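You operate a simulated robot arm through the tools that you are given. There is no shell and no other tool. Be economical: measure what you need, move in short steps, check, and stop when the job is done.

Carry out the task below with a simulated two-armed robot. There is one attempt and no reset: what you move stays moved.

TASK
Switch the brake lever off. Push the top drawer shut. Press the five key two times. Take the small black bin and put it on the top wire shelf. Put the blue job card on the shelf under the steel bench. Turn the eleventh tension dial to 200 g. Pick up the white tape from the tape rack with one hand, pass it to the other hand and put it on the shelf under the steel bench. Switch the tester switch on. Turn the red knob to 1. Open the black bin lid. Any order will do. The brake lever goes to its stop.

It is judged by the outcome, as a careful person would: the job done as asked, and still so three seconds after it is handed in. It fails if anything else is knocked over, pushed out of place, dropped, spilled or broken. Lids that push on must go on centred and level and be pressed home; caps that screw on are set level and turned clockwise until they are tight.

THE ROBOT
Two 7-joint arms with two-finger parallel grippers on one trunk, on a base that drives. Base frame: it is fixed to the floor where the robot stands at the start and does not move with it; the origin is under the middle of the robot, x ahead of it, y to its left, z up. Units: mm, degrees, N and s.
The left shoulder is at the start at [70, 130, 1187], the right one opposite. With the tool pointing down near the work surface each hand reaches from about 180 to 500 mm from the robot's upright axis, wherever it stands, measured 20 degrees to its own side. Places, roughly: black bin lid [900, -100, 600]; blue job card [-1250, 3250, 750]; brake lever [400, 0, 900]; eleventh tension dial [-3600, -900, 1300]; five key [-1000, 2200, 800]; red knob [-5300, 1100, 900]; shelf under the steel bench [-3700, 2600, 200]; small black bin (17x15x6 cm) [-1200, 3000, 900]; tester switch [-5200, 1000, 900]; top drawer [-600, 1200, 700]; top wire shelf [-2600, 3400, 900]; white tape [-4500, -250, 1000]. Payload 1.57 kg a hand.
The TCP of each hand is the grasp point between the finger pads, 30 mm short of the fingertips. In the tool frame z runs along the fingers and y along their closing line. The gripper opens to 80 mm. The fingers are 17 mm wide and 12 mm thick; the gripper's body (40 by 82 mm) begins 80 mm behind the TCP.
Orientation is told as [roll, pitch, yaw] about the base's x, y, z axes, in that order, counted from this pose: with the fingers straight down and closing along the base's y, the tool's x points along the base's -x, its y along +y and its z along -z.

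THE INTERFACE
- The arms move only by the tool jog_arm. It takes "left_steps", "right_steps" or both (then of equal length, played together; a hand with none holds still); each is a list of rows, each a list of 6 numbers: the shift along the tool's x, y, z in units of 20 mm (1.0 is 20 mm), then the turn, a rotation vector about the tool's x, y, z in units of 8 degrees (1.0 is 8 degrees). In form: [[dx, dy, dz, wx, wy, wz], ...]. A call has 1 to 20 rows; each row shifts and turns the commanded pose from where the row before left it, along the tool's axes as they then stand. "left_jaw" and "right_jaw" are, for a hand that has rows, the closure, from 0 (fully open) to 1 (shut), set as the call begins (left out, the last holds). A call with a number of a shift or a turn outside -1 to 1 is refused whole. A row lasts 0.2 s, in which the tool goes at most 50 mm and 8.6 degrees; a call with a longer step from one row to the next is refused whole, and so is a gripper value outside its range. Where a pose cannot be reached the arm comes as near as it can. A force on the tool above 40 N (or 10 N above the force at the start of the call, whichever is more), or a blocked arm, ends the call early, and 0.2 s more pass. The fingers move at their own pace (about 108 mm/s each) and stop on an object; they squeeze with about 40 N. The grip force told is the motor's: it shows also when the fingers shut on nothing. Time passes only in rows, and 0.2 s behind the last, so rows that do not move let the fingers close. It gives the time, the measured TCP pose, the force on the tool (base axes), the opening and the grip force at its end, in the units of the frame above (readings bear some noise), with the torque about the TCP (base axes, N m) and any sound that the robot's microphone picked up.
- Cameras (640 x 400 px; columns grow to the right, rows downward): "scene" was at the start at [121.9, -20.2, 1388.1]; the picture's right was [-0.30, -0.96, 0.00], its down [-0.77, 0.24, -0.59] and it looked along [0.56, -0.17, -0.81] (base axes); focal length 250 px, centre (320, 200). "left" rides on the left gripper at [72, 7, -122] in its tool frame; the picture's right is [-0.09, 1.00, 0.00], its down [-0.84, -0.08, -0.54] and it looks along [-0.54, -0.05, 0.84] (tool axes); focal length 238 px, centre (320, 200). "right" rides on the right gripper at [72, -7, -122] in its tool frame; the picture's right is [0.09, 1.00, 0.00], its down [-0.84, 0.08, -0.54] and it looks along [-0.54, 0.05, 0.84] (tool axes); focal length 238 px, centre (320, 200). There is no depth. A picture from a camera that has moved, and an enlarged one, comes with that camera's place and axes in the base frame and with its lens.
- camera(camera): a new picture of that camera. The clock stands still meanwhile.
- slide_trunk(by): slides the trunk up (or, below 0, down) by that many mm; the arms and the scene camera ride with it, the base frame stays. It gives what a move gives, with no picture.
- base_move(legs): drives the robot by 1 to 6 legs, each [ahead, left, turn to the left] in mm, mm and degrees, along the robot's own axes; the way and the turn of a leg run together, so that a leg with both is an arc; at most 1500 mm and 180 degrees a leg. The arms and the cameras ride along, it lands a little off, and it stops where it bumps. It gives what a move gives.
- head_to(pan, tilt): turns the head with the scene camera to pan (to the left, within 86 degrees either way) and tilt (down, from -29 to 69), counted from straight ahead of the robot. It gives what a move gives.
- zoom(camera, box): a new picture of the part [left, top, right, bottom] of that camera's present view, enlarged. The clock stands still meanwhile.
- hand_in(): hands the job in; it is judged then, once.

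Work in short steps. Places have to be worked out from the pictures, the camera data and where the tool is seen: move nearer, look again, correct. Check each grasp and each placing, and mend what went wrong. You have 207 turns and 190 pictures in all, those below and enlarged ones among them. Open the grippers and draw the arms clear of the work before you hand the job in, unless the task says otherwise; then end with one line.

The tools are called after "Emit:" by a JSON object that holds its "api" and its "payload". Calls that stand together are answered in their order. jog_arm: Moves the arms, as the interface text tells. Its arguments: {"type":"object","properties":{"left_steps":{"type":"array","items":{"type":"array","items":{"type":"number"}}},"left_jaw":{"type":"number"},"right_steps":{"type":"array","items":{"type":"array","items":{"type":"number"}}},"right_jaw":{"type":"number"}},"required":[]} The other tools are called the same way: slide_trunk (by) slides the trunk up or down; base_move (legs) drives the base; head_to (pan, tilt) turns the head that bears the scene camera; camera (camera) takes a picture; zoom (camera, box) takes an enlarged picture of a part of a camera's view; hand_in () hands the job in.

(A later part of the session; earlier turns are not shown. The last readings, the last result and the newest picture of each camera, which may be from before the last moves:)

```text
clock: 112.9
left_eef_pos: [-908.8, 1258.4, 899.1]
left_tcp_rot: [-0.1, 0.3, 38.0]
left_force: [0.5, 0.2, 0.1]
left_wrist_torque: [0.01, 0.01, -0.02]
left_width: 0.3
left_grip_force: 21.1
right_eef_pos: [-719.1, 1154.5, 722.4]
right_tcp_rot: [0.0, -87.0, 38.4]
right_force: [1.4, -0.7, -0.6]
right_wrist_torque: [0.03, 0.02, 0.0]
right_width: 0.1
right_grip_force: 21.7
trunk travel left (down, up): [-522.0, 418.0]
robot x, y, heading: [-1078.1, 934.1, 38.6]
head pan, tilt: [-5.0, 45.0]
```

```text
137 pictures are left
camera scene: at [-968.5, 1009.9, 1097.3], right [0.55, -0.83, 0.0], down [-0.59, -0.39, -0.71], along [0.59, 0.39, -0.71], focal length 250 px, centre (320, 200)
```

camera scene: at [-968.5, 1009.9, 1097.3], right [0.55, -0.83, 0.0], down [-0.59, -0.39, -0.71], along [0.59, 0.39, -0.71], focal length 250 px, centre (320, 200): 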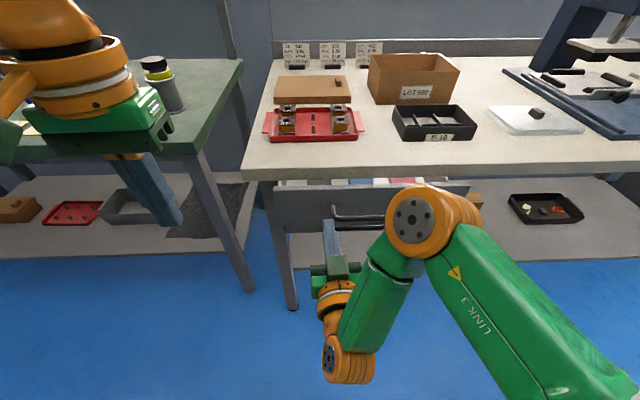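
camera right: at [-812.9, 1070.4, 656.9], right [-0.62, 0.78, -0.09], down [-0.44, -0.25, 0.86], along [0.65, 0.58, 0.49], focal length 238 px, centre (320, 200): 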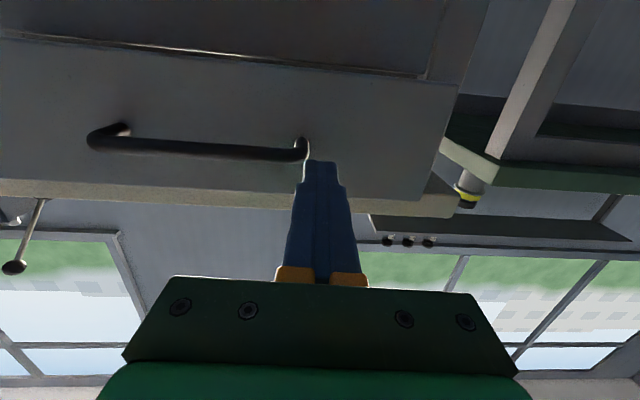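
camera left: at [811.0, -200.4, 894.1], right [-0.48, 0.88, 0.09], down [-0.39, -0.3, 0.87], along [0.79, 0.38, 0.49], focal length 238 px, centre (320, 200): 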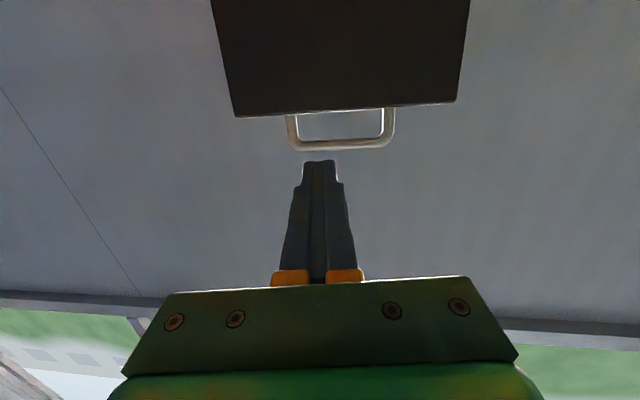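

The drawer is partly in (a second drawer's handle shows below). I pull the left hand back for clearance and push on in small steps.

Emit:
{"api": "jog_arm", "payload": {"left_steps": [[1, 0, -0.5, 0, 0, 0], [1, 0, -0.5, 0, 0, 0], [1, 0, -0.5, 0, 0, 0], [1, 0, -0.5, 0, 0, 0], [1, 0, -0.5, 0, 0, 0]]}}

Emit:
{"api": "base_move", "payload": {"legs": [[50, 0, 0]]}}

Emit:
{"api": "camera", "payload": {"camera": "right"}}

Emit:
{"api": "camera", "payload": {"camera": "scene"}}

```text
clock: 114.1
left_eef_pos: [-987.6, 1196.8, 951.7]
left_tcp_rot: [-0.1, 0.2, 38.1]
left_force: [-0.6, 0.0, -0.1]
left_wrist_torque: [-0.03, -0.01, 0.0]
left_width: 0.1
left_grip_force: 21.5
right_eef_pos: [-720.5, 1153.5, 722.9]
right_tcp_rot: [0.1, -87.0, 38.5]
right_force: [-0.7, 0.3, -0.9]
right_wrist_torque: [-0.01, -0.03, -0.01]
right_width: 0.0
right_grip_force: 20.7
trunk travel left (down, up): [-522.0, 418.0]
robot x, y, heading: [-1078.5, 930.2, 38.7]
head pan, tilt: [-5.0, 45.0]
```

```text
clock: 115.0
left_eef_pos: [-947.5, 1228.7, 950.5]
left_tcp_rot: [-0.2, 0.2, 38.0]
left_force: [1.0, 1.1, -0.9]
left_wrist_torque: [0.0, 0.02, 0.0]
left_width: 0.0
left_grip_force: 21.2
right_eef_pos: [-679.6, 1186.4, 722.3]
right_tcp_rot: [-0.1, -86.9, 38.5]
right_force: [0.7, 1.4, 0.0]
right_wrist_torque: [0.01, 0.04, 0.02]
right_width: 0.2
right_grip_force: 21.7
trunk travel left (down, up): [-522.0, 418.0]
robot x, y, heading: [-1038.2, 961.7, 38.6]
head pan, tilt: [-5.0, 45.0]
```

```text
136 pictures are left
camera right: at [-773.8, 1101.9, 657.0], right [-0.62, 0.78, -0.09], down [-0.44, -0.25, 0.86], along [0.65, 0.58, 0.49], focal length 238 px, centre (320, 200)
```

right: 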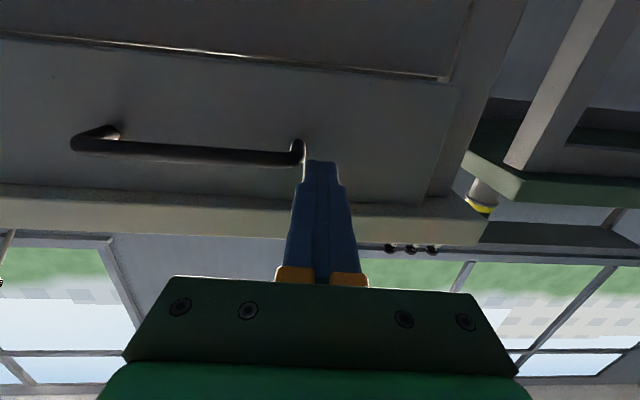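

```text
135 pictures are left
camera scene: at [-929.5, 1041.3, 1097.3], right [0.55, -0.83, 0.0], down [-0.59, -0.39, -0.71], along [0.59, 0.39, -0.71], focal length 250 px, centre (320, 200)
```

scene: 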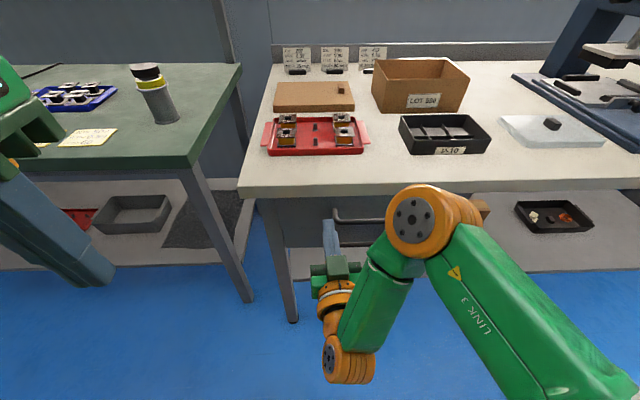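

Nearly flush; I push on to feel the stop.

Emit:
{"api": "base_move", "payload": {"legs": [[25, 0, 0]]}}

Emit:
{"api": "camera", "payload": {"camera": "right"}}

```text
clock: 115.8
left_eef_pos: [-928.2, 1244.6, 950.8]
left_tcp_rot: [-0.1, 0.2, 38.1]
left_force: [-0.7, -0.6, 1.0]
left_wrist_torque: [0.01, 0.01, 0.0]
left_width: 0.2
left_grip_force: 21.6
right_eef_pos: [-661.0, 1200.5, 721.5]
right_tcp_rot: [0.0, -87.1, 38.5]
right_force: [-0.1, 0.3, 0.5]
right_wrist_torque: [-0.01, -0.03, 0.0]
right_width: 0.0
right_grip_force: 21.7
trunk travel left (down, up): [-522.0, 418.0]
robot x, y, heading: [-1022.6, 981.1, 38.7]
head pan, tilt: [-5.0, 45.0]
```

```text
134 pictures are left
camera right: at [-754.7, 1117.2, 657.2], right [-0.62, 0.78, -0.09], down [-0.44, -0.25, 0.86], along [0.65, 0.58, 0.5], focal length 238 px, centre (320, 200)
```

right: 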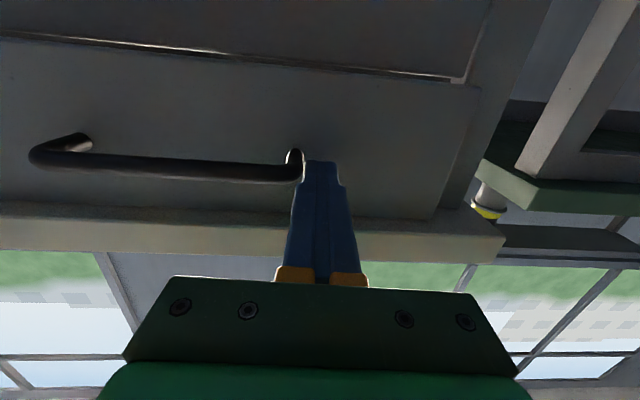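

The handle's apparent size shows the drawer had run ahead and I'm just catching up; I push on in another small step.

Emit:
{"api": "base_move", "payload": {"legs": [[30, 0, 0]]}}

Emit:
{"api": "camera", "payload": {"camera": "right"}}

```text
clock: 116.7
left_eef_pos: [-903.2, 1265.4, 950.6]
left_tcp_rot: [-0.2, 0.3, 38.0]
left_force: [-0.8, 0.6, 0.3]
left_wrist_torque: [0.01, 0.01, -0.01]
left_width: 0.1
left_grip_force: 21.8
right_eef_pos: [-636.9, 1221.0, 721.0]
right_tcp_rot: [0.0, -86.9, 38.5]
right_force: [-0.3, -0.2, 0.9]
right_wrist_torque: [0.02, -0.03, 0.0]
right_width: 0.0
right_grip_force: 21.3
trunk travel left (down, up): [-522.0, 418.0]
robot x, y, heading: [-995.0, 997.9, 38.6]
head pan, tilt: [-5.0, 45.0]
```

```text
133 pictures are left
camera right: at [-730.1, 1136.9, 656.7], right [-0.62, 0.78, -0.09], down [-0.44, -0.25, 0.86], along [0.65, 0.58, 0.49], focal length 238 px, centre (320, 200)
```

right: 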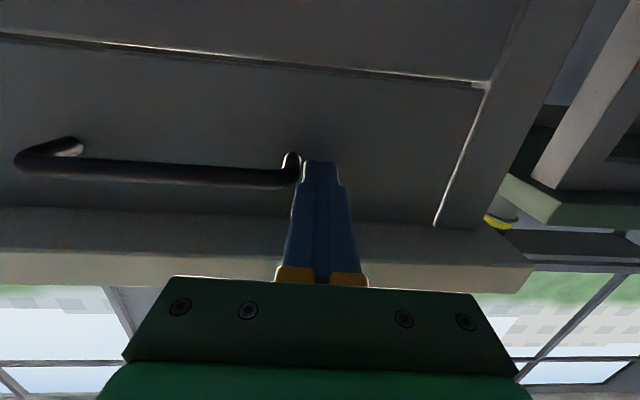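

The panel is now level with the frame; still no stop force. Another small step.

Emit:
{"api": "base_move", "payload": {"legs": [[25, 0, 0]]}}

Emit:
{"api": "camera", "payload": {"camera": "right"}}

```text
clock: 117.5
left_eef_pos: [-900.9, 1265.2, 952.1]
left_tcp_rot: [-0.2, 0.0, 38.1]
left_force: [-0.1, -0.1, 0.5]
left_wrist_torque: [-0.03, 0.02, 0.01]
left_width: 0.0
left_grip_force: 21.4
right_eef_pos: [-634.9, 1222.7, 722.7]
right_tcp_rot: [0.0, -87.0, 38.7]
right_force: [-12.4, -10.4, 6.6]
right_wrist_torque: [0.16, -0.23, -0.21]
right_width: 0.1
right_grip_force: 20.9
trunk travel left (down, up): [-522.0, 418.0]
robot x, y, heading: [-990.7, 1002.2, 38.6]
head pan, tilt: [-5.0, 45.0]
stopped in leg 1: the force on the tool passed its limit at 52 N (the readings are from after the stop); the commanded pose is now the measured one
```

```text
132 pictures are left
camera right: at [-728.3, 1137.8, 658.3], right [-0.63, 0.77, -0.09], down [-0.44, -0.25, 0.86], along [0.65, 0.58, 0.49], focal length 238 px, centre (320, 200)
```

right: 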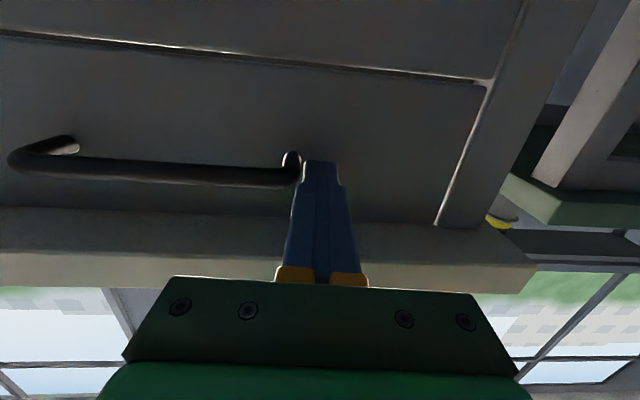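

Hard stop felt at 52 N with the panel flush in its frame: the drawer is shut. I back away, refold the right hand and look towards the green bench for the five key.

Emit:
{"api": "base_move", "payload": {"legs": [[-250, 0, 0]]}}

Emit:
{"api": "slide_trunk", "payload": {"by": 303}}

Emit:
{"api": "jog_arm", "payload": {"right_steps": [[0, -0.5, 0, 0, 1, 0], [0, -0.5, 0, 0, 1, 0], [0, -0.5, 0, 0, 1, 0], [0, -0.5, 0, 0, 1, 0], [0, -0.5, 0, 0, 1, 0], [0, -0.5, 0, 0, 1, 0], [0, 0, 0, 0, 1, 0], [0, 0, 0, 0, 1, 0], [0, 0, 0, 0, 1, 0], [0, 0, 0, 0, 1, 0], [0, 0, 0, 0, 0.8, 0], [1, 0, 0, 0, 0, 0], [1, 0, 0, 0, 0, 0], [1, 0, 0, 0, 0, 0]]}}

Emit:
{"api": "head_to", "payload": {"pan": 45, "tilt": 30}}

Emit:
{"api": "camera", "payload": {"camera": "scene"}}

```text
clock: 119.3
left_eef_pos: [-1089.4, 1116.3, 950.9]
left_tcp_rot: [0.1, 0.2, 37.9]
left_force: [0.0, -0.4, 0.4]
left_wrist_torque: [0.02, -0.01, 0.02]
left_width: 0.0
left_grip_force: 21.4
right_eef_pos: [-824.0, 1070.4, 720.0]
right_tcp_rot: [-0.5, -86.5, 39.0]
right_force: [1.0, 0.4, -1.1]
right_wrist_torque: [0.02, 0.01, -0.01]
right_width: 0.0
right_grip_force: 21.1
trunk travel left (down, up): [-522.0, 418.0]
robot x, y, heading: [-1177.3, 849.9, 38.5]
head pan, tilt: [-5.0, 45.0]
```

```text
clock: 122.3
left_eef_pos: [-1089.4, 1114.0, 1254.6]
left_tcp_rot: [-0.1, 0.1, 37.9]
left_force: [0.3, -0.5, 0.9]
left_wrist_torque: [0.01, 0.0, 0.0]
left_width: 0.2
left_grip_force: 21.3
right_eef_pos: [-822.2, 1069.8, 1022.2]
right_tcp_rot: [-0.5, -86.5, 38.9]
right_force: [-0.7, -0.1, 0.2]
right_wrist_torque: [-0.04, 0.0, -0.01]
right_width: 0.0
right_grip_force: 21.5
trunk travel left (down, up): [-825.0, 115.0]
robot x, y, heading: [-1182.3, 847.0, 38.6]
head pan, tilt: [-5.0, 45.0]
```

```text
clock: 125.3
left_eef_pos: [-1089.1, 1115.1, 1254.2]
left_tcp_rot: [-0.2, 0.2, 37.8]
left_force: [0.2, -0.1, -0.4]
left_wrist_torque: [0.01, 0.0, 0.0]
left_width: 0.1
left_grip_force: 21.2
right_eef_pos: [-834.2, 986.5, 1023.2]
right_tcp_rot: [0.0, -0.2, 38.4]
right_force: [0.6, -0.9, -0.6]
right_wrist_torque: [-0.04, 0.0, -0.01]
right_width: 0.3
right_grip_force: 21.3
trunk travel left (down, up): [-825.0, 115.0]
robot x, y, heading: [-1180.2, 848.9, 38.5]
head pan, tilt: [-5.0, 45.0]
```

```text
clock: 126.5
left_eef_pos: [-1088.8, 1114.4, 1254.2]
left_tcp_rot: [0.0, 0.3, 37.8]
left_force: [-0.6, -0.7, 0.3]
left_wrist_torque: [0.02, -0.01, -0.01]
left_width: 0.2
left_grip_force: 21.2
right_eef_pos: [-834.4, 987.3, 1021.8]
right_tcp_rot: [0.0, 0.0, 38.5]
right_force: [0.7, 0.6, 0.2]
right_wrist_torque: [0.0, -0.02, 0.02]
right_width: 0.1
right_grip_force: 21.1
trunk travel left (down, up): [-825.0, 115.0]
robot x, y, heading: [-1178.6, 845.5, 38.7]
head pan, tilt: [45.0, 30.0]
```

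```text
131 pictures are left
camera scene: at [-1129.6, 971.8, 1422.9], right [0.99, -0.11, 0.0], down [-0.06, -0.5, -0.87], along [0.1, 0.86, -0.5], focal length 250 px, centre (320, 200)
```

scene: 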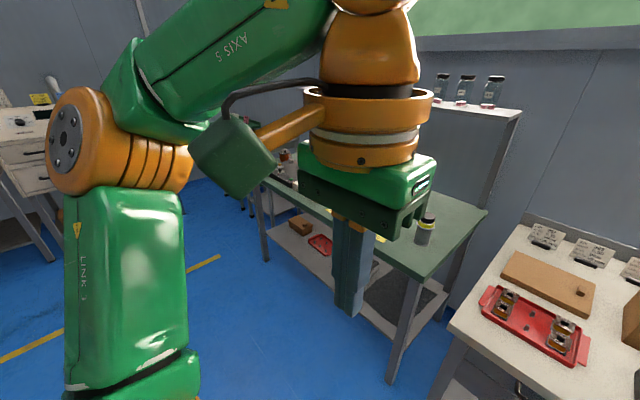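

The left arm blocks the view. I drive left along the benches and then toward the spot before the key device, and look again.

Emit:
{"api": "base_move", "payload": {"legs": [[0, 960, 0], [330, 0, 0]]}}

Emit:
{"api": "head_to", "payload": {"pan": 0, "tilt": 38}}

Emit:
{"api": "camera", "payload": {"camera": "scene"}}

```text
clock: 133.3
left_eef_pos: [-1437.2, 2078.5, 1255.0]
left_tcp_rot: [-0.1, 0.1, 37.6]
left_force: [0.6, 0.5, -0.8]
left_wrist_torque: [0.01, -0.01, -0.01]
left_width: 0.1
left_grip_force: 21.2
right_eef_pos: [-1181.5, 1949.8, 1022.1]
right_tcp_rot: [0.0, -0.2, 38.2]
right_force: [-0.9, -0.3, -0.1]
right_wrist_torque: [0.03, -0.05, -0.05]
right_width: 0.3
right_grip_force: 21.2
trunk travel left (down, up): [-825.0, 115.0]
robot x, y, heading: [-1531.1, 1814.5, 38.6]
head pan, tilt: [45.0, 30.0]
```

```text
clock: 134.4
left_eef_pos: [-1435.7, 2080.1, 1254.8]
left_tcp_rot: [-0.2, 0.2, 37.6]
left_force: [1.5, 0.3, 0.3]
left_wrist_torque: [0.02, -0.01, -0.01]
left_width: 0.1
left_grip_force: 21.4
right_eef_pos: [-1181.6, 1949.7, 1021.5]
right_tcp_rot: [0.0, -0.1, 38.1]
right_force: [-0.7, 0.2, -0.3]
right_wrist_torque: [-0.01, -0.01, -0.02]
right_width: 0.0
right_grip_force: 21.6
trunk travel left (down, up): [-825.0, 115.0]
robot x, y, heading: [-1524.7, 1812.8, 38.0]
head pan, tilt: [0.0, 38.0]
```

```text
130 pictures are left
camera scene: at [-1419.1, 1900.5, 1410.6], right [0.62, -0.78, 0.0], down [-0.48, -0.38, -0.79], along [0.62, 0.49, -0.62], focal length 250 px, centre (320, 200)
```

scene: 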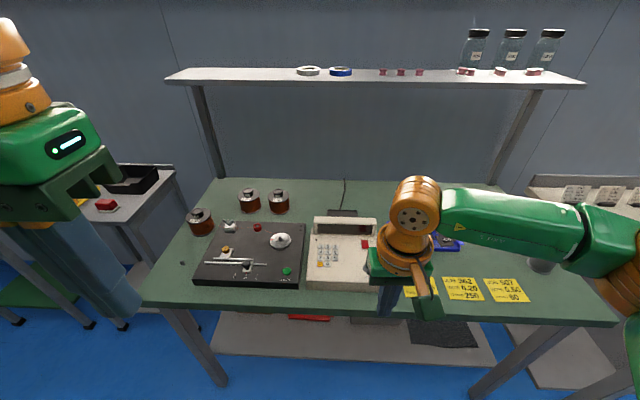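

Here is the keypad device on the green bench. I zoom in on its keys.

Emit:
{"api": "zoom", "payload": {"camera": "scene", "box": [300, 210, 380, 295]}}

Emit:
{"api": "camera", "payload": {"camera": "right"}}

```text
4.71 times, centred on (340, 252) of scene
camera zoom: at [-1419.1, 1900.5, 1410.6], right [0.62, -0.78, 0.0], down [-0.48, -0.38, -0.79], along [0.62, 0.49, -0.62], focal length 1179 px, centre (226, -47)
```

zoom: 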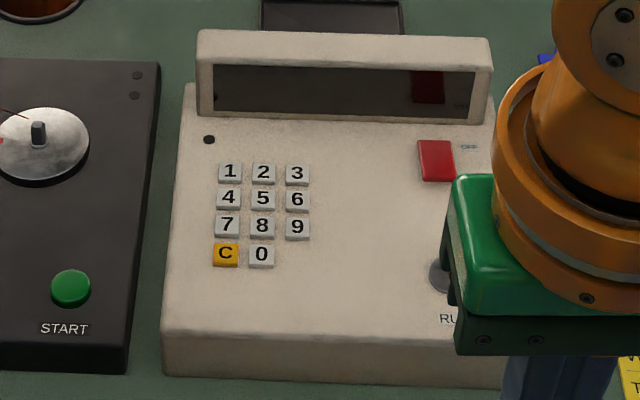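

```text
128 pictures are left
camera right: at [-1232.8, 1899.8, 1144.7], right [-0.69, 0.73, 0.0], down [0.61, 0.58, 0.54], along [0.39, 0.37, -0.84], focal length 238 px, centre (320, 200)
```

right: 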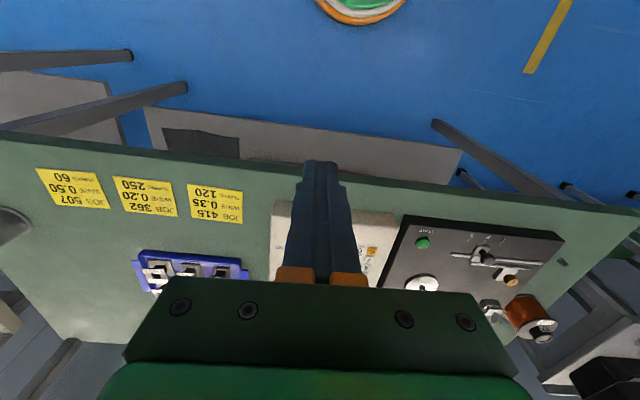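

Key 5 lies just left of centre. I open the right hand, move it back and take a zoomed look from its camera to triangulate.

Emit:
{"api": "jog_arm", "payload": {"right_steps": [[1, 0.5, 0.5, 0, 0, 0], [1, 0.5, 0.5, 0, 0, 0], [1, 0.5, 0.5, 0, 0, 0], [0, 0, 0, 0, 0, 0]], "right_jaw": 0}}

Emit:
{"api": "zoom", "payload": {"camera": "right", "box": [240, 150, 440, 300]}}

Emit:
{"api": "zoom", "payload": {"camera": "scene", "box": [300, 210, 380, 295]}}

```text
clock: 135.4
left_eef_pos: [-1435.2, 2080.5, 1254.5]
left_tcp_rot: [-0.1, 0.2, 37.6]
left_force: [-0.9, 0.7, 0.1]
left_wrist_torque: [0.04, 0.02, -0.03]
left_width: 0.0
left_grip_force: 21.4
right_eef_pos: [-1245.3, 1936.8, 992.0]
right_tcp_rot: [0.0, 0.0, 38.3]
right_force: [-0.4, 0.4, -0.1]
right_wrist_torque: [-0.03, -0.01, 0.02]
right_width: 79.8
right_grip_force: 0.1
trunk travel left (down, up): [-825.0, 115.0]
robot x, y, heading: [-1527.4, 1816.4, 38.6]
head pan, tilt: [0.0, 38.0]
```

```text
2.67 times, centred on (340, 225) of right
camera zoom: at [-1298.0, 1886.5, 1114.2], right [-0.69, 0.72, 0.0], down [0.61, 0.58, 0.54], along [0.39, 0.37, -0.84], focal length 636 px, centre (267, 133)
```

zoom: 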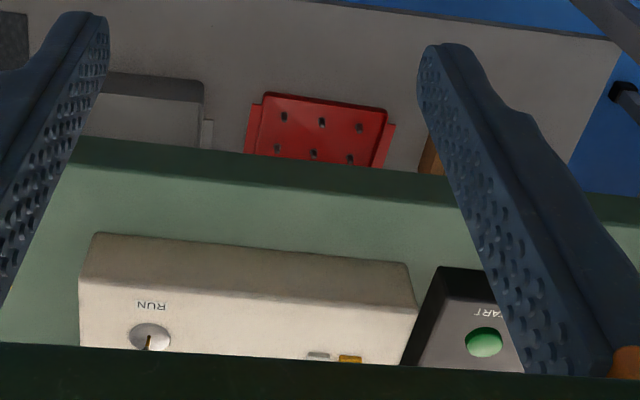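

```text
4.71 times, centred on (340, 252) of scene
camera zoom: at [-1418.6, 1900.6, 1410.5], right [0.62, -0.79, 0.0], down [-0.48, -0.38, -0.79], along [0.62, 0.49, -0.62], focal length 1179 px, centre (226, -47)
```

zoom: 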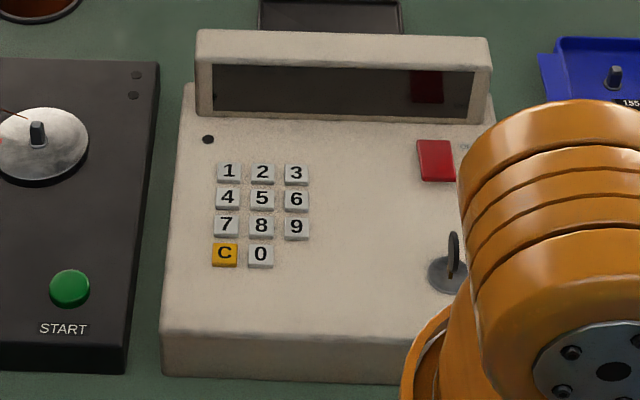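

The device is ~610 mm ahead, too far. I drive 150 mm closer with the hand well above it and look through the hand camera.

Emit:
{"api": "base_move", "payload": {"legs": [[150, 0, 0]]}}

Emit:
{"api": "jog_arm", "payload": {"right_steps": [[0, 0.5, 0, 0, 0, 0], [0, 0.5, 0, 0, 0, 0]]}}

Emit:
{"api": "camera", "payload": {"camera": "right"}}

Emit:
{"api": "zoom", "payload": {"camera": "scene", "box": [280, 260, 380, 360]}}

```text
clock: 136.8
left_eef_pos: [-1321.6, 2169.8, 1255.8]
left_tcp_rot: [-0.2, 0.1, 37.4]
left_force: [-1.0, 0.5, 0.2]
left_wrist_torque: [0.05, -0.02, 0.02]
left_width: 0.1
left_grip_force: 21.3
right_eef_pos: [-1131.9, 2027.1, 993.0]
right_tcp_rot: [0.0, -0.3, 38.2]
right_force: [0.5, 0.0, -0.4]
right_wrist_torque: [-0.02, -0.02, -0.04]
right_width: 80.2
right_grip_force: 0.1
trunk travel left (down, up): [-825.0, 115.0]
robot x, y, heading: [-1411.4, 1909.3, 38.0]
head pan, tilt: [0.0, 38.0]
```

```text
clock: 137.4
left_eef_pos: [-1319.0, 2171.5, 1254.5]
left_tcp_rot: [-0.1, 0.2, 37.5]
left_force: [1.0, 0.5, -1.4]
left_wrist_torque: [0.0, -0.05, -0.02]
left_width: 0.0
left_grip_force: 21.4
right_eef_pos: [-1141.8, 2043.6, 992.1]
right_tcp_rot: [0.0, -0.1, 38.2]
right_force: [0.1, -0.7, 0.5]
right_wrist_torque: [-0.01, -0.03, -0.04]
right_width: 80.2
right_grip_force: 0.1
trunk travel left (down, up): [-825.0, 115.0]
robot x, y, heading: [-1413.5, 1910.0, 38.3]
head pan, tilt: [0.0, 38.0]
```

```text
125 pictures are left
camera right: at [-1194.8, 1993.9, 1114.2], right [-0.69, 0.73, 0.0], down [0.61, 0.58, 0.54], along [0.4, 0.37, -0.84], focal length 238 px, centre (320, 200)
```

right: 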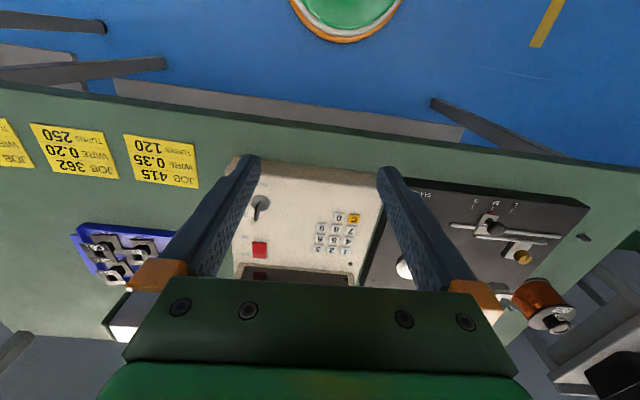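

```text
4.00 times, centred on (330, 310) of scene
camera zoom: at [-1303.6, 1992.0, 1410.7], right [0.62, -0.79, 0.0], down [-0.48, -0.38, -0.79], along [0.62, 0.49, -0.62], focal length 1002 px, centre (280, -240)
```

zoom: 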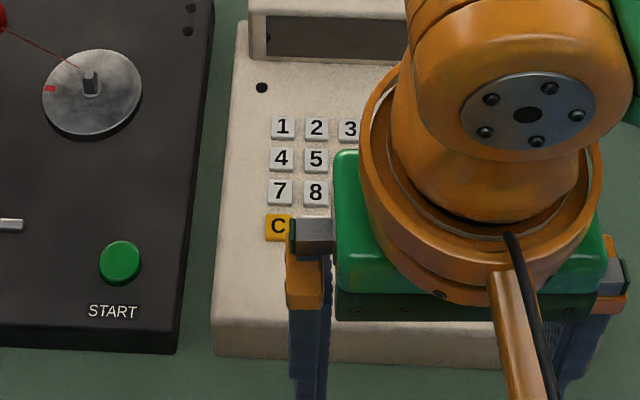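

Keypad is visible between the fingers; I zoom for pixel precision.

Emit:
{"api": "zoom", "payload": {"camera": "right", "box": [290, 190, 390, 290]}}

```text
4.00 times, centred on (340, 240) of right
camera zoom: at [-1194.8, 1993.9, 1114.2], right [-0.69, 0.73, 0.0], down [0.61, 0.58, 0.54], along [0.4, 0.37, -0.84], focal length 953 px, centre (240, 40)
```

zoom: 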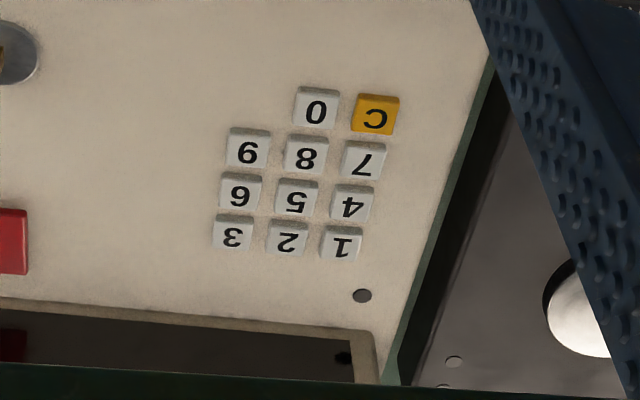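

Key 5 triangulates to 172 mm ahead, 38 mm left of the right TCP, top at z≈843. I'll press with the left finger only, tilting the open hand 15°, so the neighbours stay clear: move ahead, tilt, descend to ~20 mm above.

Emit:
{"api": "jog_arm", "payload": {"right_steps": [[-0.96, 0, 0, 0, 0, 0], [-0.96, 0, 0, 0, 0, 0], [-0.96, 0, 0, 0, 0, 0], [-0.96, 0, 0, 0, 0, 0], [-0.96, 0, 0, 0, 0, 0], [-0.96, 0, 0, 0, 0, 0], [-0.96, 0, 0, 0, 0, 0], [-0.96, 0, 0, 0, 0, 0], [-0.94, -0.12, 0, 0, 0, 0], [0, 0, 0, 0.95, 0, 0], [0, 0, 0, 0.925, 0, 0], [0, 0.259, 0.966, 0, 0, 0], [0, 0.259, 0.966, 0, 0, 0], [0, 0.259, 0.966, 0, 0, 0], [0, 0, 0, 0, 0, 0]]}}

Emit:
{"api": "zoom", "payload": {"camera": "scene", "box": [280, 240, 400, 360]}}

Emit:
{"api": "camera", "payload": {"camera": "right"}}

```text
clock: 140.6
left_eef_pos: [-1317.7, 2171.8, 1254.7]
left_tcp_rot: [-0.1, 0.2, 37.4]
left_force: [-0.2, -0.2, -0.1]
left_wrist_torque: [0.0, -0.04, -0.03]
left_width: 0.0
left_grip_force: 21.3
right_eef_pos: [-1019.1, 2133.2, 932.9]
right_tcp_rot: [-15.1, -0.1, 38.2]
right_force: [0.5, 0.4, 0.9]
right_wrist_torque: [0.02, 0.02, 0.03]
right_width: 80.1
right_grip_force: 0.1
right hand out of reach, approached as far as the arm can: row 10, 11
trunk travel left (down, up): [-825.0, 115.0]
robot x, y, heading: [-1409.6, 1903.8, 38.1]
head pan, tilt: [0.0, 38.0]
```

```text
3.33 times, centred on (340, 300) of scene
camera zoom: at [-1302.1, 1991.9, 1410.5], right [0.62, -0.79, 0.0], down [-0.48, -0.38, -0.79], along [0.62, 0.49, -0.62], focal length 835 px, centre (253, -133)
```

zoom: 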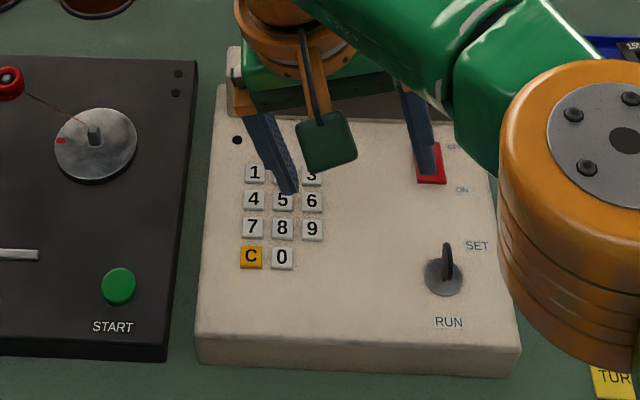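

```text
121 pictures are left
camera right: at [-1092.1, 2108.6, 1053.3], right [-0.67, 0.7, -0.26], down [0.52, 0.69, 0.5], along [0.53, 0.2, -0.82], focal length 238 px, centre (320, 200)
```

right: 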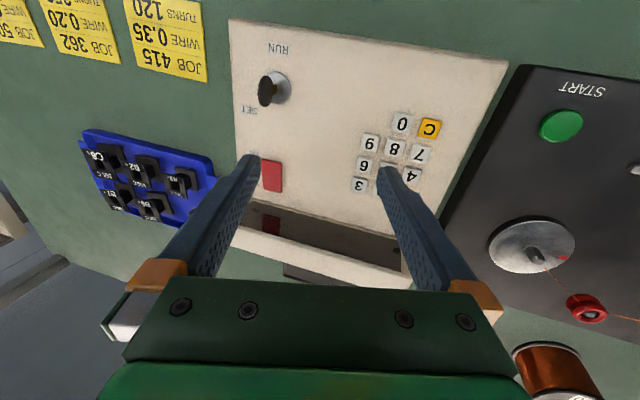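

The reach fell ~20 mm short. I raise slightly, drive the base 40 mm closer, bring the hand back 20 mm, and re-measure.

Emit:
{"api": "base_move", "payload": {"legs": [[40, 0, 0]]}}

Emit:
{"api": "jog_arm", "payload": {"right_steps": [[0.5, 0.05, 0, 0, 0, 0], [0.5, 0.05, 0, 0, 0, 0], [0, 0.2, 0.75, 0, 0, 0], [0, 0, 0, 0, 0, 0]]}}

Emit:
{"api": "zoom", "payload": {"camera": "scene", "box": [270, 270, 370, 370]}}

Emit:
{"api": "zoom", "payload": {"camera": "right", "box": [340, 100, 460, 220]}}

```text
clock: 141.5
left_eef_pos: [-1293.4, 2191.3, 1255.2]
left_tcp_rot: [-0.1, -0.1, 37.5]
left_force: [-0.6, -0.4, 0.5]
left_wrist_torque: [0.02, -0.04, 0.03]
left_width: 0.0
left_grip_force: 21.1
right_eef_pos: [-993.3, 2155.0, 936.6]
right_tcp_rot: [-15.0, -0.5, 38.2]
right_force: [-0.9, -0.9, -0.6]
right_wrist_torque: [-0.01, -0.01, 0.0]
right_width: 80.0
right_grip_force: 0.0
trunk travel left (down, up): [-825.0, 115.0]
robot x, y, heading: [-1378.1, 1933.5, 38.2]
head pan, tilt: [0.0, 38.0]
```

```text
clock: 142.5
left_eef_pos: [-1287.4, 2196.9, 1254.9]
left_tcp_rot: [-0.1, 0.4, 37.6]
left_force: [-0.3, -0.3, -0.5]
left_wrist_torque: [0.01, 0.01, -0.01]
left_width: 0.1
left_grip_force: 21.5
right_eef_pos: [-1004.4, 2148.8, 916.4]
right_tcp_rot: [-15.0, 0.0, 38.3]
right_force: [0.4, -0.6, -0.3]
right_wrist_torque: [0.01, -0.02, 0.0]
right_width: 79.9
right_grip_force: 0.1
trunk travel left (down, up): [-825.0, 115.0]
robot x, y, heading: [-1382.8, 1931.4, 38.0]
head pan, tilt: [0.0, 38.0]
```

```text
4.00 times, centred on (320, 320) of scene
camera zoom: at [-1270.6, 2017.1, 1410.4], right [0.62, -0.79, 0.0], down [-0.48, -0.38, -0.79], along [0.62, 0.49, -0.62], focal length 1002 px, centre (320, -280)
```

zoom: 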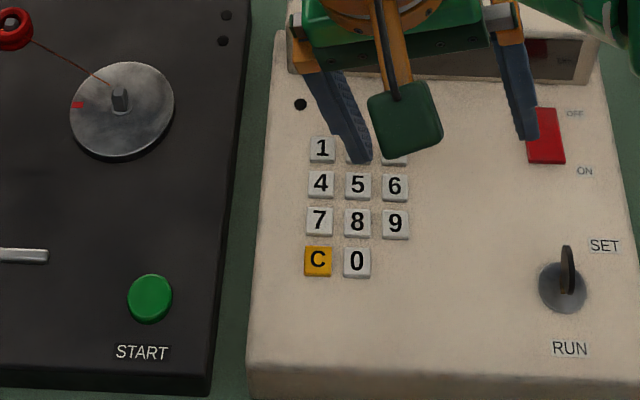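

```text
3.33 times, centred on (400, 160) of right
camera zoom: at [-1077.4, 2122.5, 1036.9], right [-0.67, 0.7, -0.26], down [0.52, 0.69, 0.5], along [0.53, 0.2, -0.82], focal length 794 px, centre (53, 333)
```

zoom: 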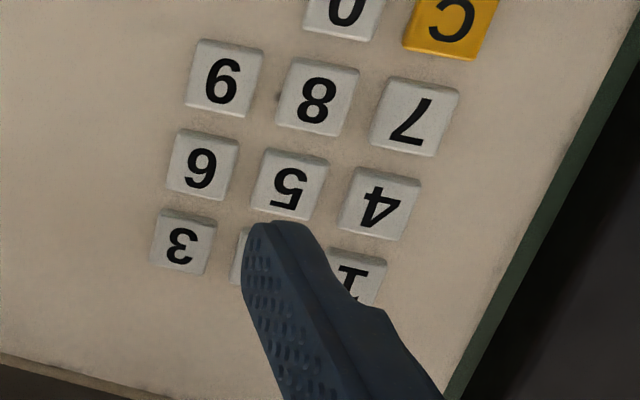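

The tip projects exactly over key 5, ~31 mm above it. I descend 27 mm and check.

Emit:
{"api": "jog_arm", "payload": {"right_steps": [[0, 0.13, 0.48, 0, 0, 0], [0, 0.13, 0.48, 0, 0, 0], [0, 0.09, 0.34, 0, 0, 0], [0, 0, 0, 0, 0, 0]]}}

Emit:
{"api": "zoom", "payload": {"camera": "scene", "box": [290, 290, 350, 350]}}

Emit:
{"api": "zoom", "payload": {"camera": "right", "box": [350, 110, 450, 210]}}

```text
clock: 143.5
left_eef_pos: [-1288.1, 2196.3, 1254.0]
left_tcp_rot: [-0.1, 0.2, 37.5]
left_force: [0.2, 0.2, 0.0]
left_wrist_torque: [0.01, -0.01, 0.01]
left_width: 0.1
left_grip_force: 21.4
right_eef_pos: [-1007.4, 2148.1, 890.5]
right_tcp_rot: [-15.0, 0.0, 38.3]
right_force: [-0.4, 0.8, 1.7]
right_wrist_torque: [0.07, 0.07, 0.01]
right_width: 79.7
right_grip_force: 0.1
trunk travel left (down, up): [-825.0, 115.0]
robot x, y, heading: [-1380.1, 1931.2, 38.4]
head pan, tilt: [0.0, 38.0]
heard: click
```

```text
6.67 times, centred on (320, 320) of scene
camera zoom: at [-1271.8, 2016.4, 1410.6], right [0.62, -0.79, 0.0], down [-0.48, -0.38, -0.79], along [0.62, 0.49, -0.62], focal length 1670 px, centre (320, -600)
```

zoom: 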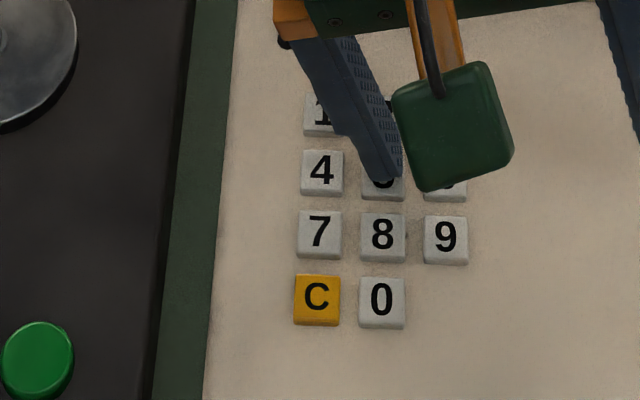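

```text
4.00 times, centred on (400, 160) of right
camera zoom: at [-1078.9, 2122.7, 1010.4], right [-0.67, 0.7, -0.26], down [0.52, 0.69, 0.51], along [0.53, 0.2, -0.82], focal length 953 px, centre (0, 360)
```

zoom: 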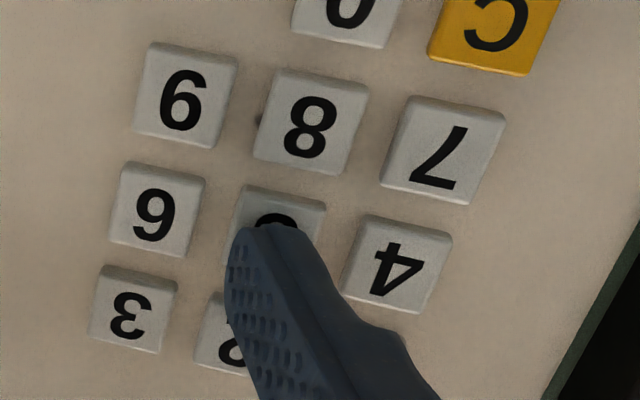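

A click was heard: pressed once. I lift 16 mm and press again with the same stroke, then lift off.

Emit:
{"api": "jog_arm", "payload": {"right_steps": [[0, -0.105, -0.39, 0, 0, 0], [0, -0.105, -0.39, 0, 0, 0], [0, 0, 0, 0, 0, 0]]}}

Emit:
{"api": "jog_arm", "payload": {"right_steps": [[0, 0.105, 0.39, 0, 0, 0], [0, 0.105, 0.39, 0, 0, 0], [0, 0, 0, 0, 0, 0]]}}

```text
clock: 144.3
left_eef_pos: [-1287.5, 2196.3, 1253.9]
left_tcp_rot: [-0.1, 0.2, 37.5]
left_force: [0.8, -0.4, 0.4]
left_wrist_torque: [-0.02, -0.01, 0.04]
left_width: 0.1
left_grip_force: 20.9
right_eef_pos: [-1006.7, 2148.1, 907.1]
right_tcp_rot: [-15.0, -0.1, 38.2]
right_force: [0.0, -0.4, 0.1]
right_wrist_torque: [-0.03, -0.01, 0.03]
right_width: 79.6
right_grip_force: 0.1
trunk travel left (down, up): [-825.0, 115.0]
robot x, y, heading: [-1381.0, 1931.4, 38.4]
head pan, tilt: [0.0, 38.0]
```

```text
clock: 145.1
left_eef_pos: [-1287.9, 2195.5, 1254.6]
left_tcp_rot: [-0.2, 0.3, 37.5]
left_force: [1.4, 0.4, -0.1]
left_wrist_torque: [-0.04, 0.03, -0.01]
left_width: 0.0
left_grip_force: 21.4
right_eef_pos: [-1007.2, 2147.5, 889.6]
right_tcp_rot: [-15.0, 0.0, 38.2]
right_force: [0.1, -0.7, 3.7]
right_wrist_torque: [0.06, 0.07, -0.02]
right_width: 79.9
right_grip_force: 0.1
trunk travel left (down, up): [-825.0, 115.0]
robot x, y, heading: [-1380.7, 1932.1, 38.2]
head pan, tilt: [0.0, 38.0]
heard: click
```

Second click heard. I lift off, retract and check the display.

Emit:
{"api": "jog_arm", "payload": {"right_steps": [[0, -0.26, -0.966, 0, 0, 0], [0, -0.26, -0.966, 0, 0, 0], [0, -0.26, -0.966, 0, 0, 0], [0.5, -0.26, -0.966, 0, 0, 0], [0.5, -0.26, -0.966, -0.95, 0, 0], [1, 0, -0.5, -0.925, 0, 0], [1, 0, 0, 0, 0, 0], [1, -0.5, 0, 0, 0, 0], [1, -0.5, 0, 0, 0, 0], [1, -1, 0, 0, 0, 0], [1, -1, 0, 0, 0, 0], [0.5, -1, 0, 0, 0, 0]]}}

Emit:
{"api": "base_move", "payload": {"legs": [[-200, 0, 0]]}}

Emit:
{"api": "zoom", "payload": {"camera": "scene", "box": [260, 190, 420, 310]}}

```text
clock: 147.7
left_eef_pos: [-1287.5, 2195.0, 1254.7]
left_tcp_rot: [0.1, 0.3, 37.5]
left_force: [-0.5, 0.1, -0.5]
left_wrist_torque: [0.01, 0.02, 0.05]
left_width: 0.0
left_grip_force: 21.4
right_eef_pos: [-1075.3, 1992.2, 1000.3]
right_tcp_rot: [0.1, -0.1, 38.1]
right_force: [0.5, 0.0, -0.6]
right_wrist_torque: [0.0, 0.01, -0.01]
right_width: 80.3
right_grip_force: 0.0
trunk travel left (down, up): [-825.0, 115.0]
robot x, y, heading: [-1380.0, 1929.3, 38.5]
head pan, tilt: [0.0, 38.0]
```

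```text
clock: 149.3
left_eef_pos: [-1444.8, 2073.6, 1253.1]
left_tcp_rot: [-0.1, 0.4, 37.5]
left_force: [-0.1, 0.7, 0.0]
left_wrist_torque: [0.01, 0.02, 0.05]
left_width: 0.0
left_grip_force: 21.0
right_eef_pos: [-1233.9, 1869.9, 1000.8]
right_tcp_rot: [0.0, 0.1, 38.1]
right_force: [0.3, -0.6, -1.1]
right_wrist_torque: [-0.04, 0.03, 0.01]
right_width: 79.9
right_grip_force: 0.0
trunk travel left (down, up): [-825.0, 115.0]
robot x, y, heading: [-1539.8, 1805.1, 38.0]
head pan, tilt: [0.0, 38.0]
```

```text
3.33 times, centred on (340, 250) of scene
camera zoom: at [-1427.9, 1893.1, 1410.1], right [0.62, -0.79, 0.0], down [-0.49, -0.38, -0.79], along [0.62, 0.49, -0.62], focal length 835 px, centre (253, 33)
```

zoom: 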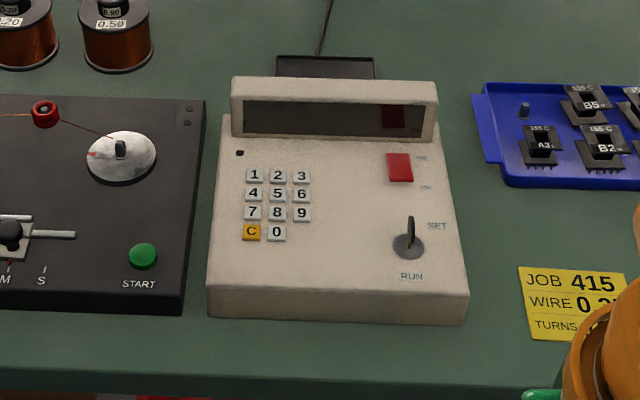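

The display is simply unpowered, and both clicks were heard. Next the black bin and blue card to the left; I tuck the left hand in and look left.

Emit:
{"api": "jog_arm", "payload": {"left_steps": [[0, -0.5, 1, 0, 0, 0], [0, -0.5, 1, 0, 0, 0], [0, 0, 1, 0, 0, 0], [0, 0, 1, 0, 0, 0], [0, 0, 1, 0, 0, 0], [0, 0, 1, 0, 0, 0]], "left_jaw": 0}}

Emit:
{"api": "head_to", "payload": {"pan": 50, "tilt": 25}}

Emit:
{"api": "camera", "payload": {"camera": "scene"}}

```text
clock: 150.7
left_eef_pos: [-1435.2, 2053.0, 1134.7]
left_tcp_rot: [-0.1, 0.1, 37.5]
left_force: [0.6, 0.5, -0.1]
left_wrist_torque: [0.01, 0.01, 0.01]
left_width: 80.3
left_grip_force: 0.0
right_eef_pos: [-1234.8, 1867.4, 1000.5]
right_tcp_rot: [0.1, -0.1, 38.2]
right_force: [-0.6, -0.4, 1.4]
right_wrist_torque: [0.01, 0.04, -0.01]
right_width: 79.9
right_grip_force: 0.1
trunk travel left (down, up): [-825.0, 115.0]
robot x, y, heading: [-1540.1, 1804.3, 37.8]
head pan, tilt: [0.0, 38.0]
```

```text
clock: 151.9
left_eef_pos: [-1436.4, 2053.0, 1134.4]
left_tcp_rot: [-0.1, 0.1, 37.5]
left_force: [0.8, -0.6, 0.0]
left_wrist_torque: [0.0, 0.0, -0.01]
left_width: 80.1
left_grip_force: 0.1
right_eef_pos: [-1235.7, 1867.5, 1000.5]
right_tcp_rot: [0.0, 0.0, 38.1]
right_force: [-0.3, 0.7, 0.0]
right_wrist_torque: [-0.02, 0.01, -0.02]
right_width: 79.9
right_grip_force: 0.2
trunk travel left (down, up): [-825.0, 115.0]
robot x, y, heading: [-1541.5, 1801.2, 38.0]
head pan, tilt: [50.0, 25.0]
```

```text
115 pictures are left
camera scene: at [-1495.8, 1929.3, 1430.9], right [1.0, -0.03, 0.0], down [-0.01, -0.42, -0.91], along [0.03, 0.91, -0.42], focal length 250 px, centre (320, 200)
```

scene: 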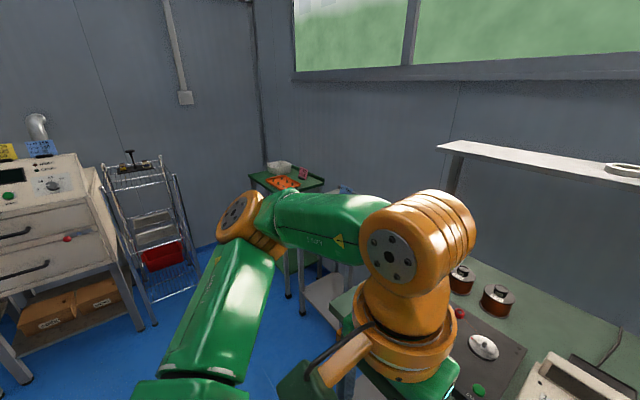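

The corner stand and cart are ahead-left. I drive left 730 and ahead 400 to get in front of the cart.

Emit:
{"api": "base_move", "payload": {"legs": [[0, 730, 0], [380, 0, 0]]}}

Emit:
{"api": "head_to", "payload": {"pan": 5, "tilt": 40}}

Emit:
{"api": "camera", "payload": {"camera": "scene"}}

```text
clock: 157.9
left_eef_pos: [-1602.1, 2862.9, 1135.8]
left_tcp_rot: [-0.1, 0.1, 37.9]
left_force: [-0.5, 0.7, 0.3]
left_wrist_torque: [0.06, 0.03, 0.0]
left_width: 79.9
left_grip_force: 0.1
right_eef_pos: [-1399.7, 2679.9, 1003.0]
right_tcp_rot: [0.0, -0.3, 38.7]
right_force: [-0.2, -0.1, 0.6]
right_wrist_torque: [0.0, -0.01, 0.01]
right_width: 80.2
right_grip_force: 0.1
trunk travel left (down, up): [-825.0, 115.0]
robot x, y, heading: [-1707.0, 2615.0, 38.6]
head pan, tilt: [50.0, 25.0]
```

```text
clock: 159.0
left_eef_pos: [-1600.4, 2864.4, 1134.7]
left_tcp_rot: [-0.1, 0.2, 37.9]
left_force: [0.5, 0.3, 0.2]
left_wrist_torque: [0.0, -0.02, 0.02]
left_width: 79.9
left_grip_force: 0.1
right_eef_pos: [-1397.9, 2680.2, 1001.3]
right_tcp_rot: [0.0, 0.0, 38.6]
right_force: [-0.1, -0.1, 0.3]
right_wrist_torque: [-0.04, 0.02, 0.04]
right_width: 79.6
right_grip_force: 0.1
trunk travel left (down, up): [-825.0, 115.0]
robot x, y, heading: [-1701.8, 2614.2, 38.7]
head pan, tilt: [5.0, 40.0]
```

```text
114 pictures are left
camera scene: at [-1600.9, 2706.7, 1407.6], right [0.69, -0.72, 0.0], down [-0.46, -0.44, -0.77], along [0.55, 0.53, -0.64], focal length 250 px, centre (320, 200)
```

scene: 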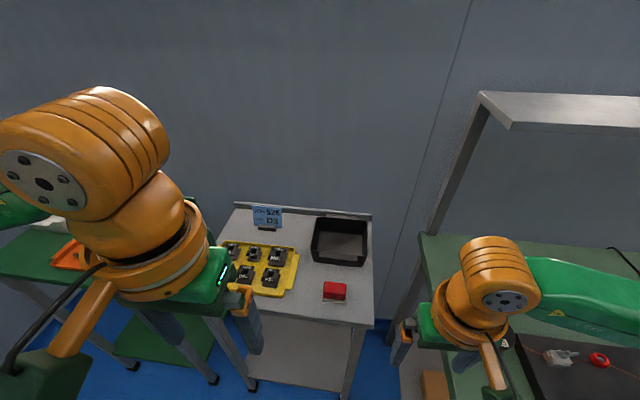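

Cart seen: open black bin, yellow tray, red block, and the blue job card in a small holder. I zoom in.

Emit:
{"api": "zoom", "payload": {"camera": "scene", "box": [210, 190, 390, 320]}}

Emit:
{"api": "zoom", "payload": {"camera": "left", "box": [180, 50, 640, 300]}}

Emit:
{"api": "camera", "payload": {"camera": "right"}}

```text
3.08 times, centred on (300, 255) of scene
camera zoom: at [-1600.9, 2706.7, 1407.6], right [0.69, -0.72, 0.0], down [-0.46, -0.44, -0.77], along [0.55, 0.53, -0.64], focal length 771 px, centre (382, 31)
```

zoom: 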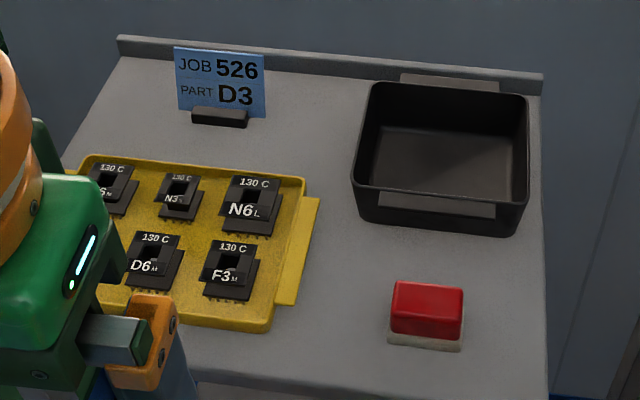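

```text
1.39 times, centred on (410, 175) of left
camera zoom: at [-1662.1, 2826.1, 1257.4], right [-0.54, 0.84, 0.0], down [0.71, 0.46, 0.54], along [0.45, 0.29, -0.84], focal length 332 px, centre (195, 235)
```

zoom: 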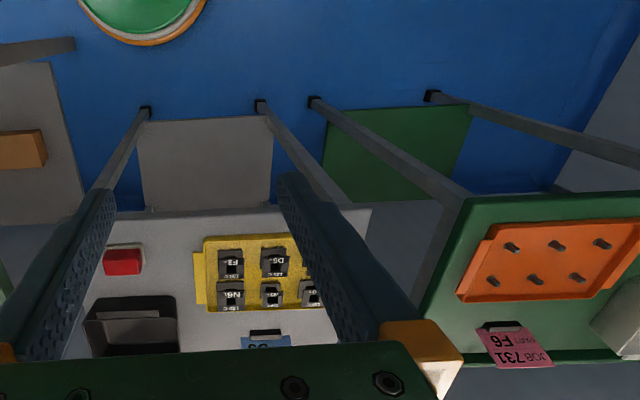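

```text
111 pictures are left
camera right: at [-1450.4, 2629.8, 1123.6], right [-0.69, 0.72, 0.0], down [0.6, 0.58, 0.54], along [0.39, 0.38, -0.84], focal length 238 px, centre (320, 200)
```

right: 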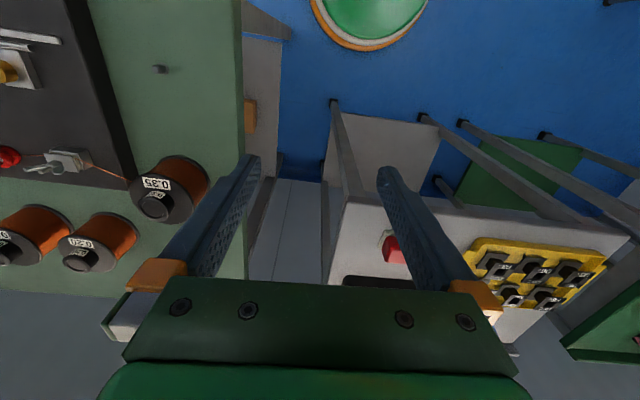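

The bin's near-left rim corner is around [-1255,3060,785]; it's ~630 ahead. I drive 220 closer with hands high, then look straight down from the right hand.

Emit:
{"api": "base_move", "payload": {"legs": [[220, 0, 0]]}}

Emit:
{"api": "head_to", "payload": {"pan": 0, "tilt": 50}}

Emit:
{"api": "camera", "payload": {"camera": "scene"}}

Emit:
{"api": "camera", "payload": {"camera": "right"}}

```text
clock: 160.6
left_eef_pos: [-1446.3, 2988.7, 1135.1]
left_tcp_rot: [0.1, 0.1, 38.0]
left_force: [0.1, 0.0, 0.4]
left_wrist_torque: [-0.02, 0.01, 0.03]
left_width: 80.0
left_grip_force: 0.1
right_eef_pos: [-1243.3, 2805.2, 1000.7]
right_tcp_rot: [0.1, 0.0, 38.7]
right_force: [0.9, 0.9, -0.1]
right_wrist_torque: [0.04, 0.02, 0.01]
right_width: 79.8
right_grip_force: 0.0
trunk travel left (down, up): [-825.0, 115.0]
robot x, y, heading: [-1546.7, 2736.1, 38.9]
head pan, tilt: [5.0, 40.0]
stopped in leg 1: the robot was blocked; the commanded pose is now the measured one
```

```text
clock: 161.3
left_eef_pos: [-1445.5, 2990.9, 1135.1]
left_tcp_rot: [-0.1, 0.3, 38.1]
left_force: [0.4, 0.1, 0.2]
left_wrist_torque: [0.02, -0.03, -0.01]
left_width: 80.2
left_grip_force: 0.0
right_eef_pos: [-1242.9, 2806.4, 1000.4]
right_tcp_rot: [0.0, 0.0, 38.8]
right_force: [-1.0, 0.2, 1.0]
right_wrist_torque: [-0.01, 0.0, -0.03]
right_width: 80.0
right_grip_force: 0.1
trunk travel left (down, up): [-825.0, 115.0]
robot x, y, heading: [-1547.3, 2738.8, 38.7]
head pan, tilt: [0.0, 50.0]
```

```text
110 pictures are left
camera scene: at [-1445.7, 2821.6, 1393.3], right [0.63, -0.78, 0.0], down [-0.6, -0.48, -0.64], along [0.5, 0.4, -0.77], focal length 250 px, centre (320, 200)
```

scene: 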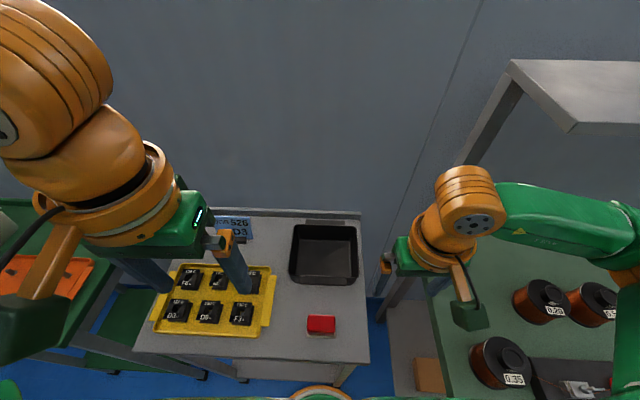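

```text
109 pictures are left
camera right: at [-1294.0, 2755.4, 1123.3], right [-0.7, 0.72, 0.0], down [0.6, 0.58, 0.54], along [0.39, 0.38, -0.84], focal length 238 px, centre (320, 200)
```

right: 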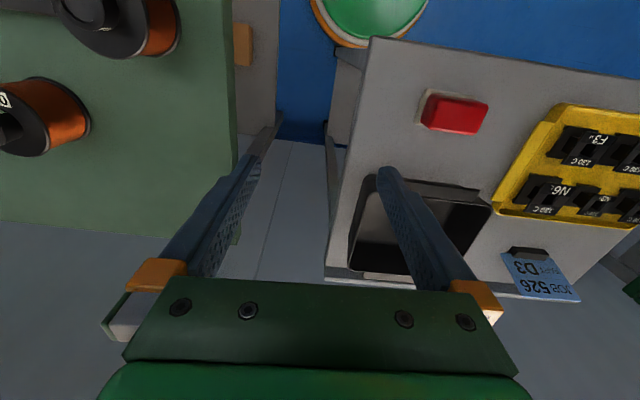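

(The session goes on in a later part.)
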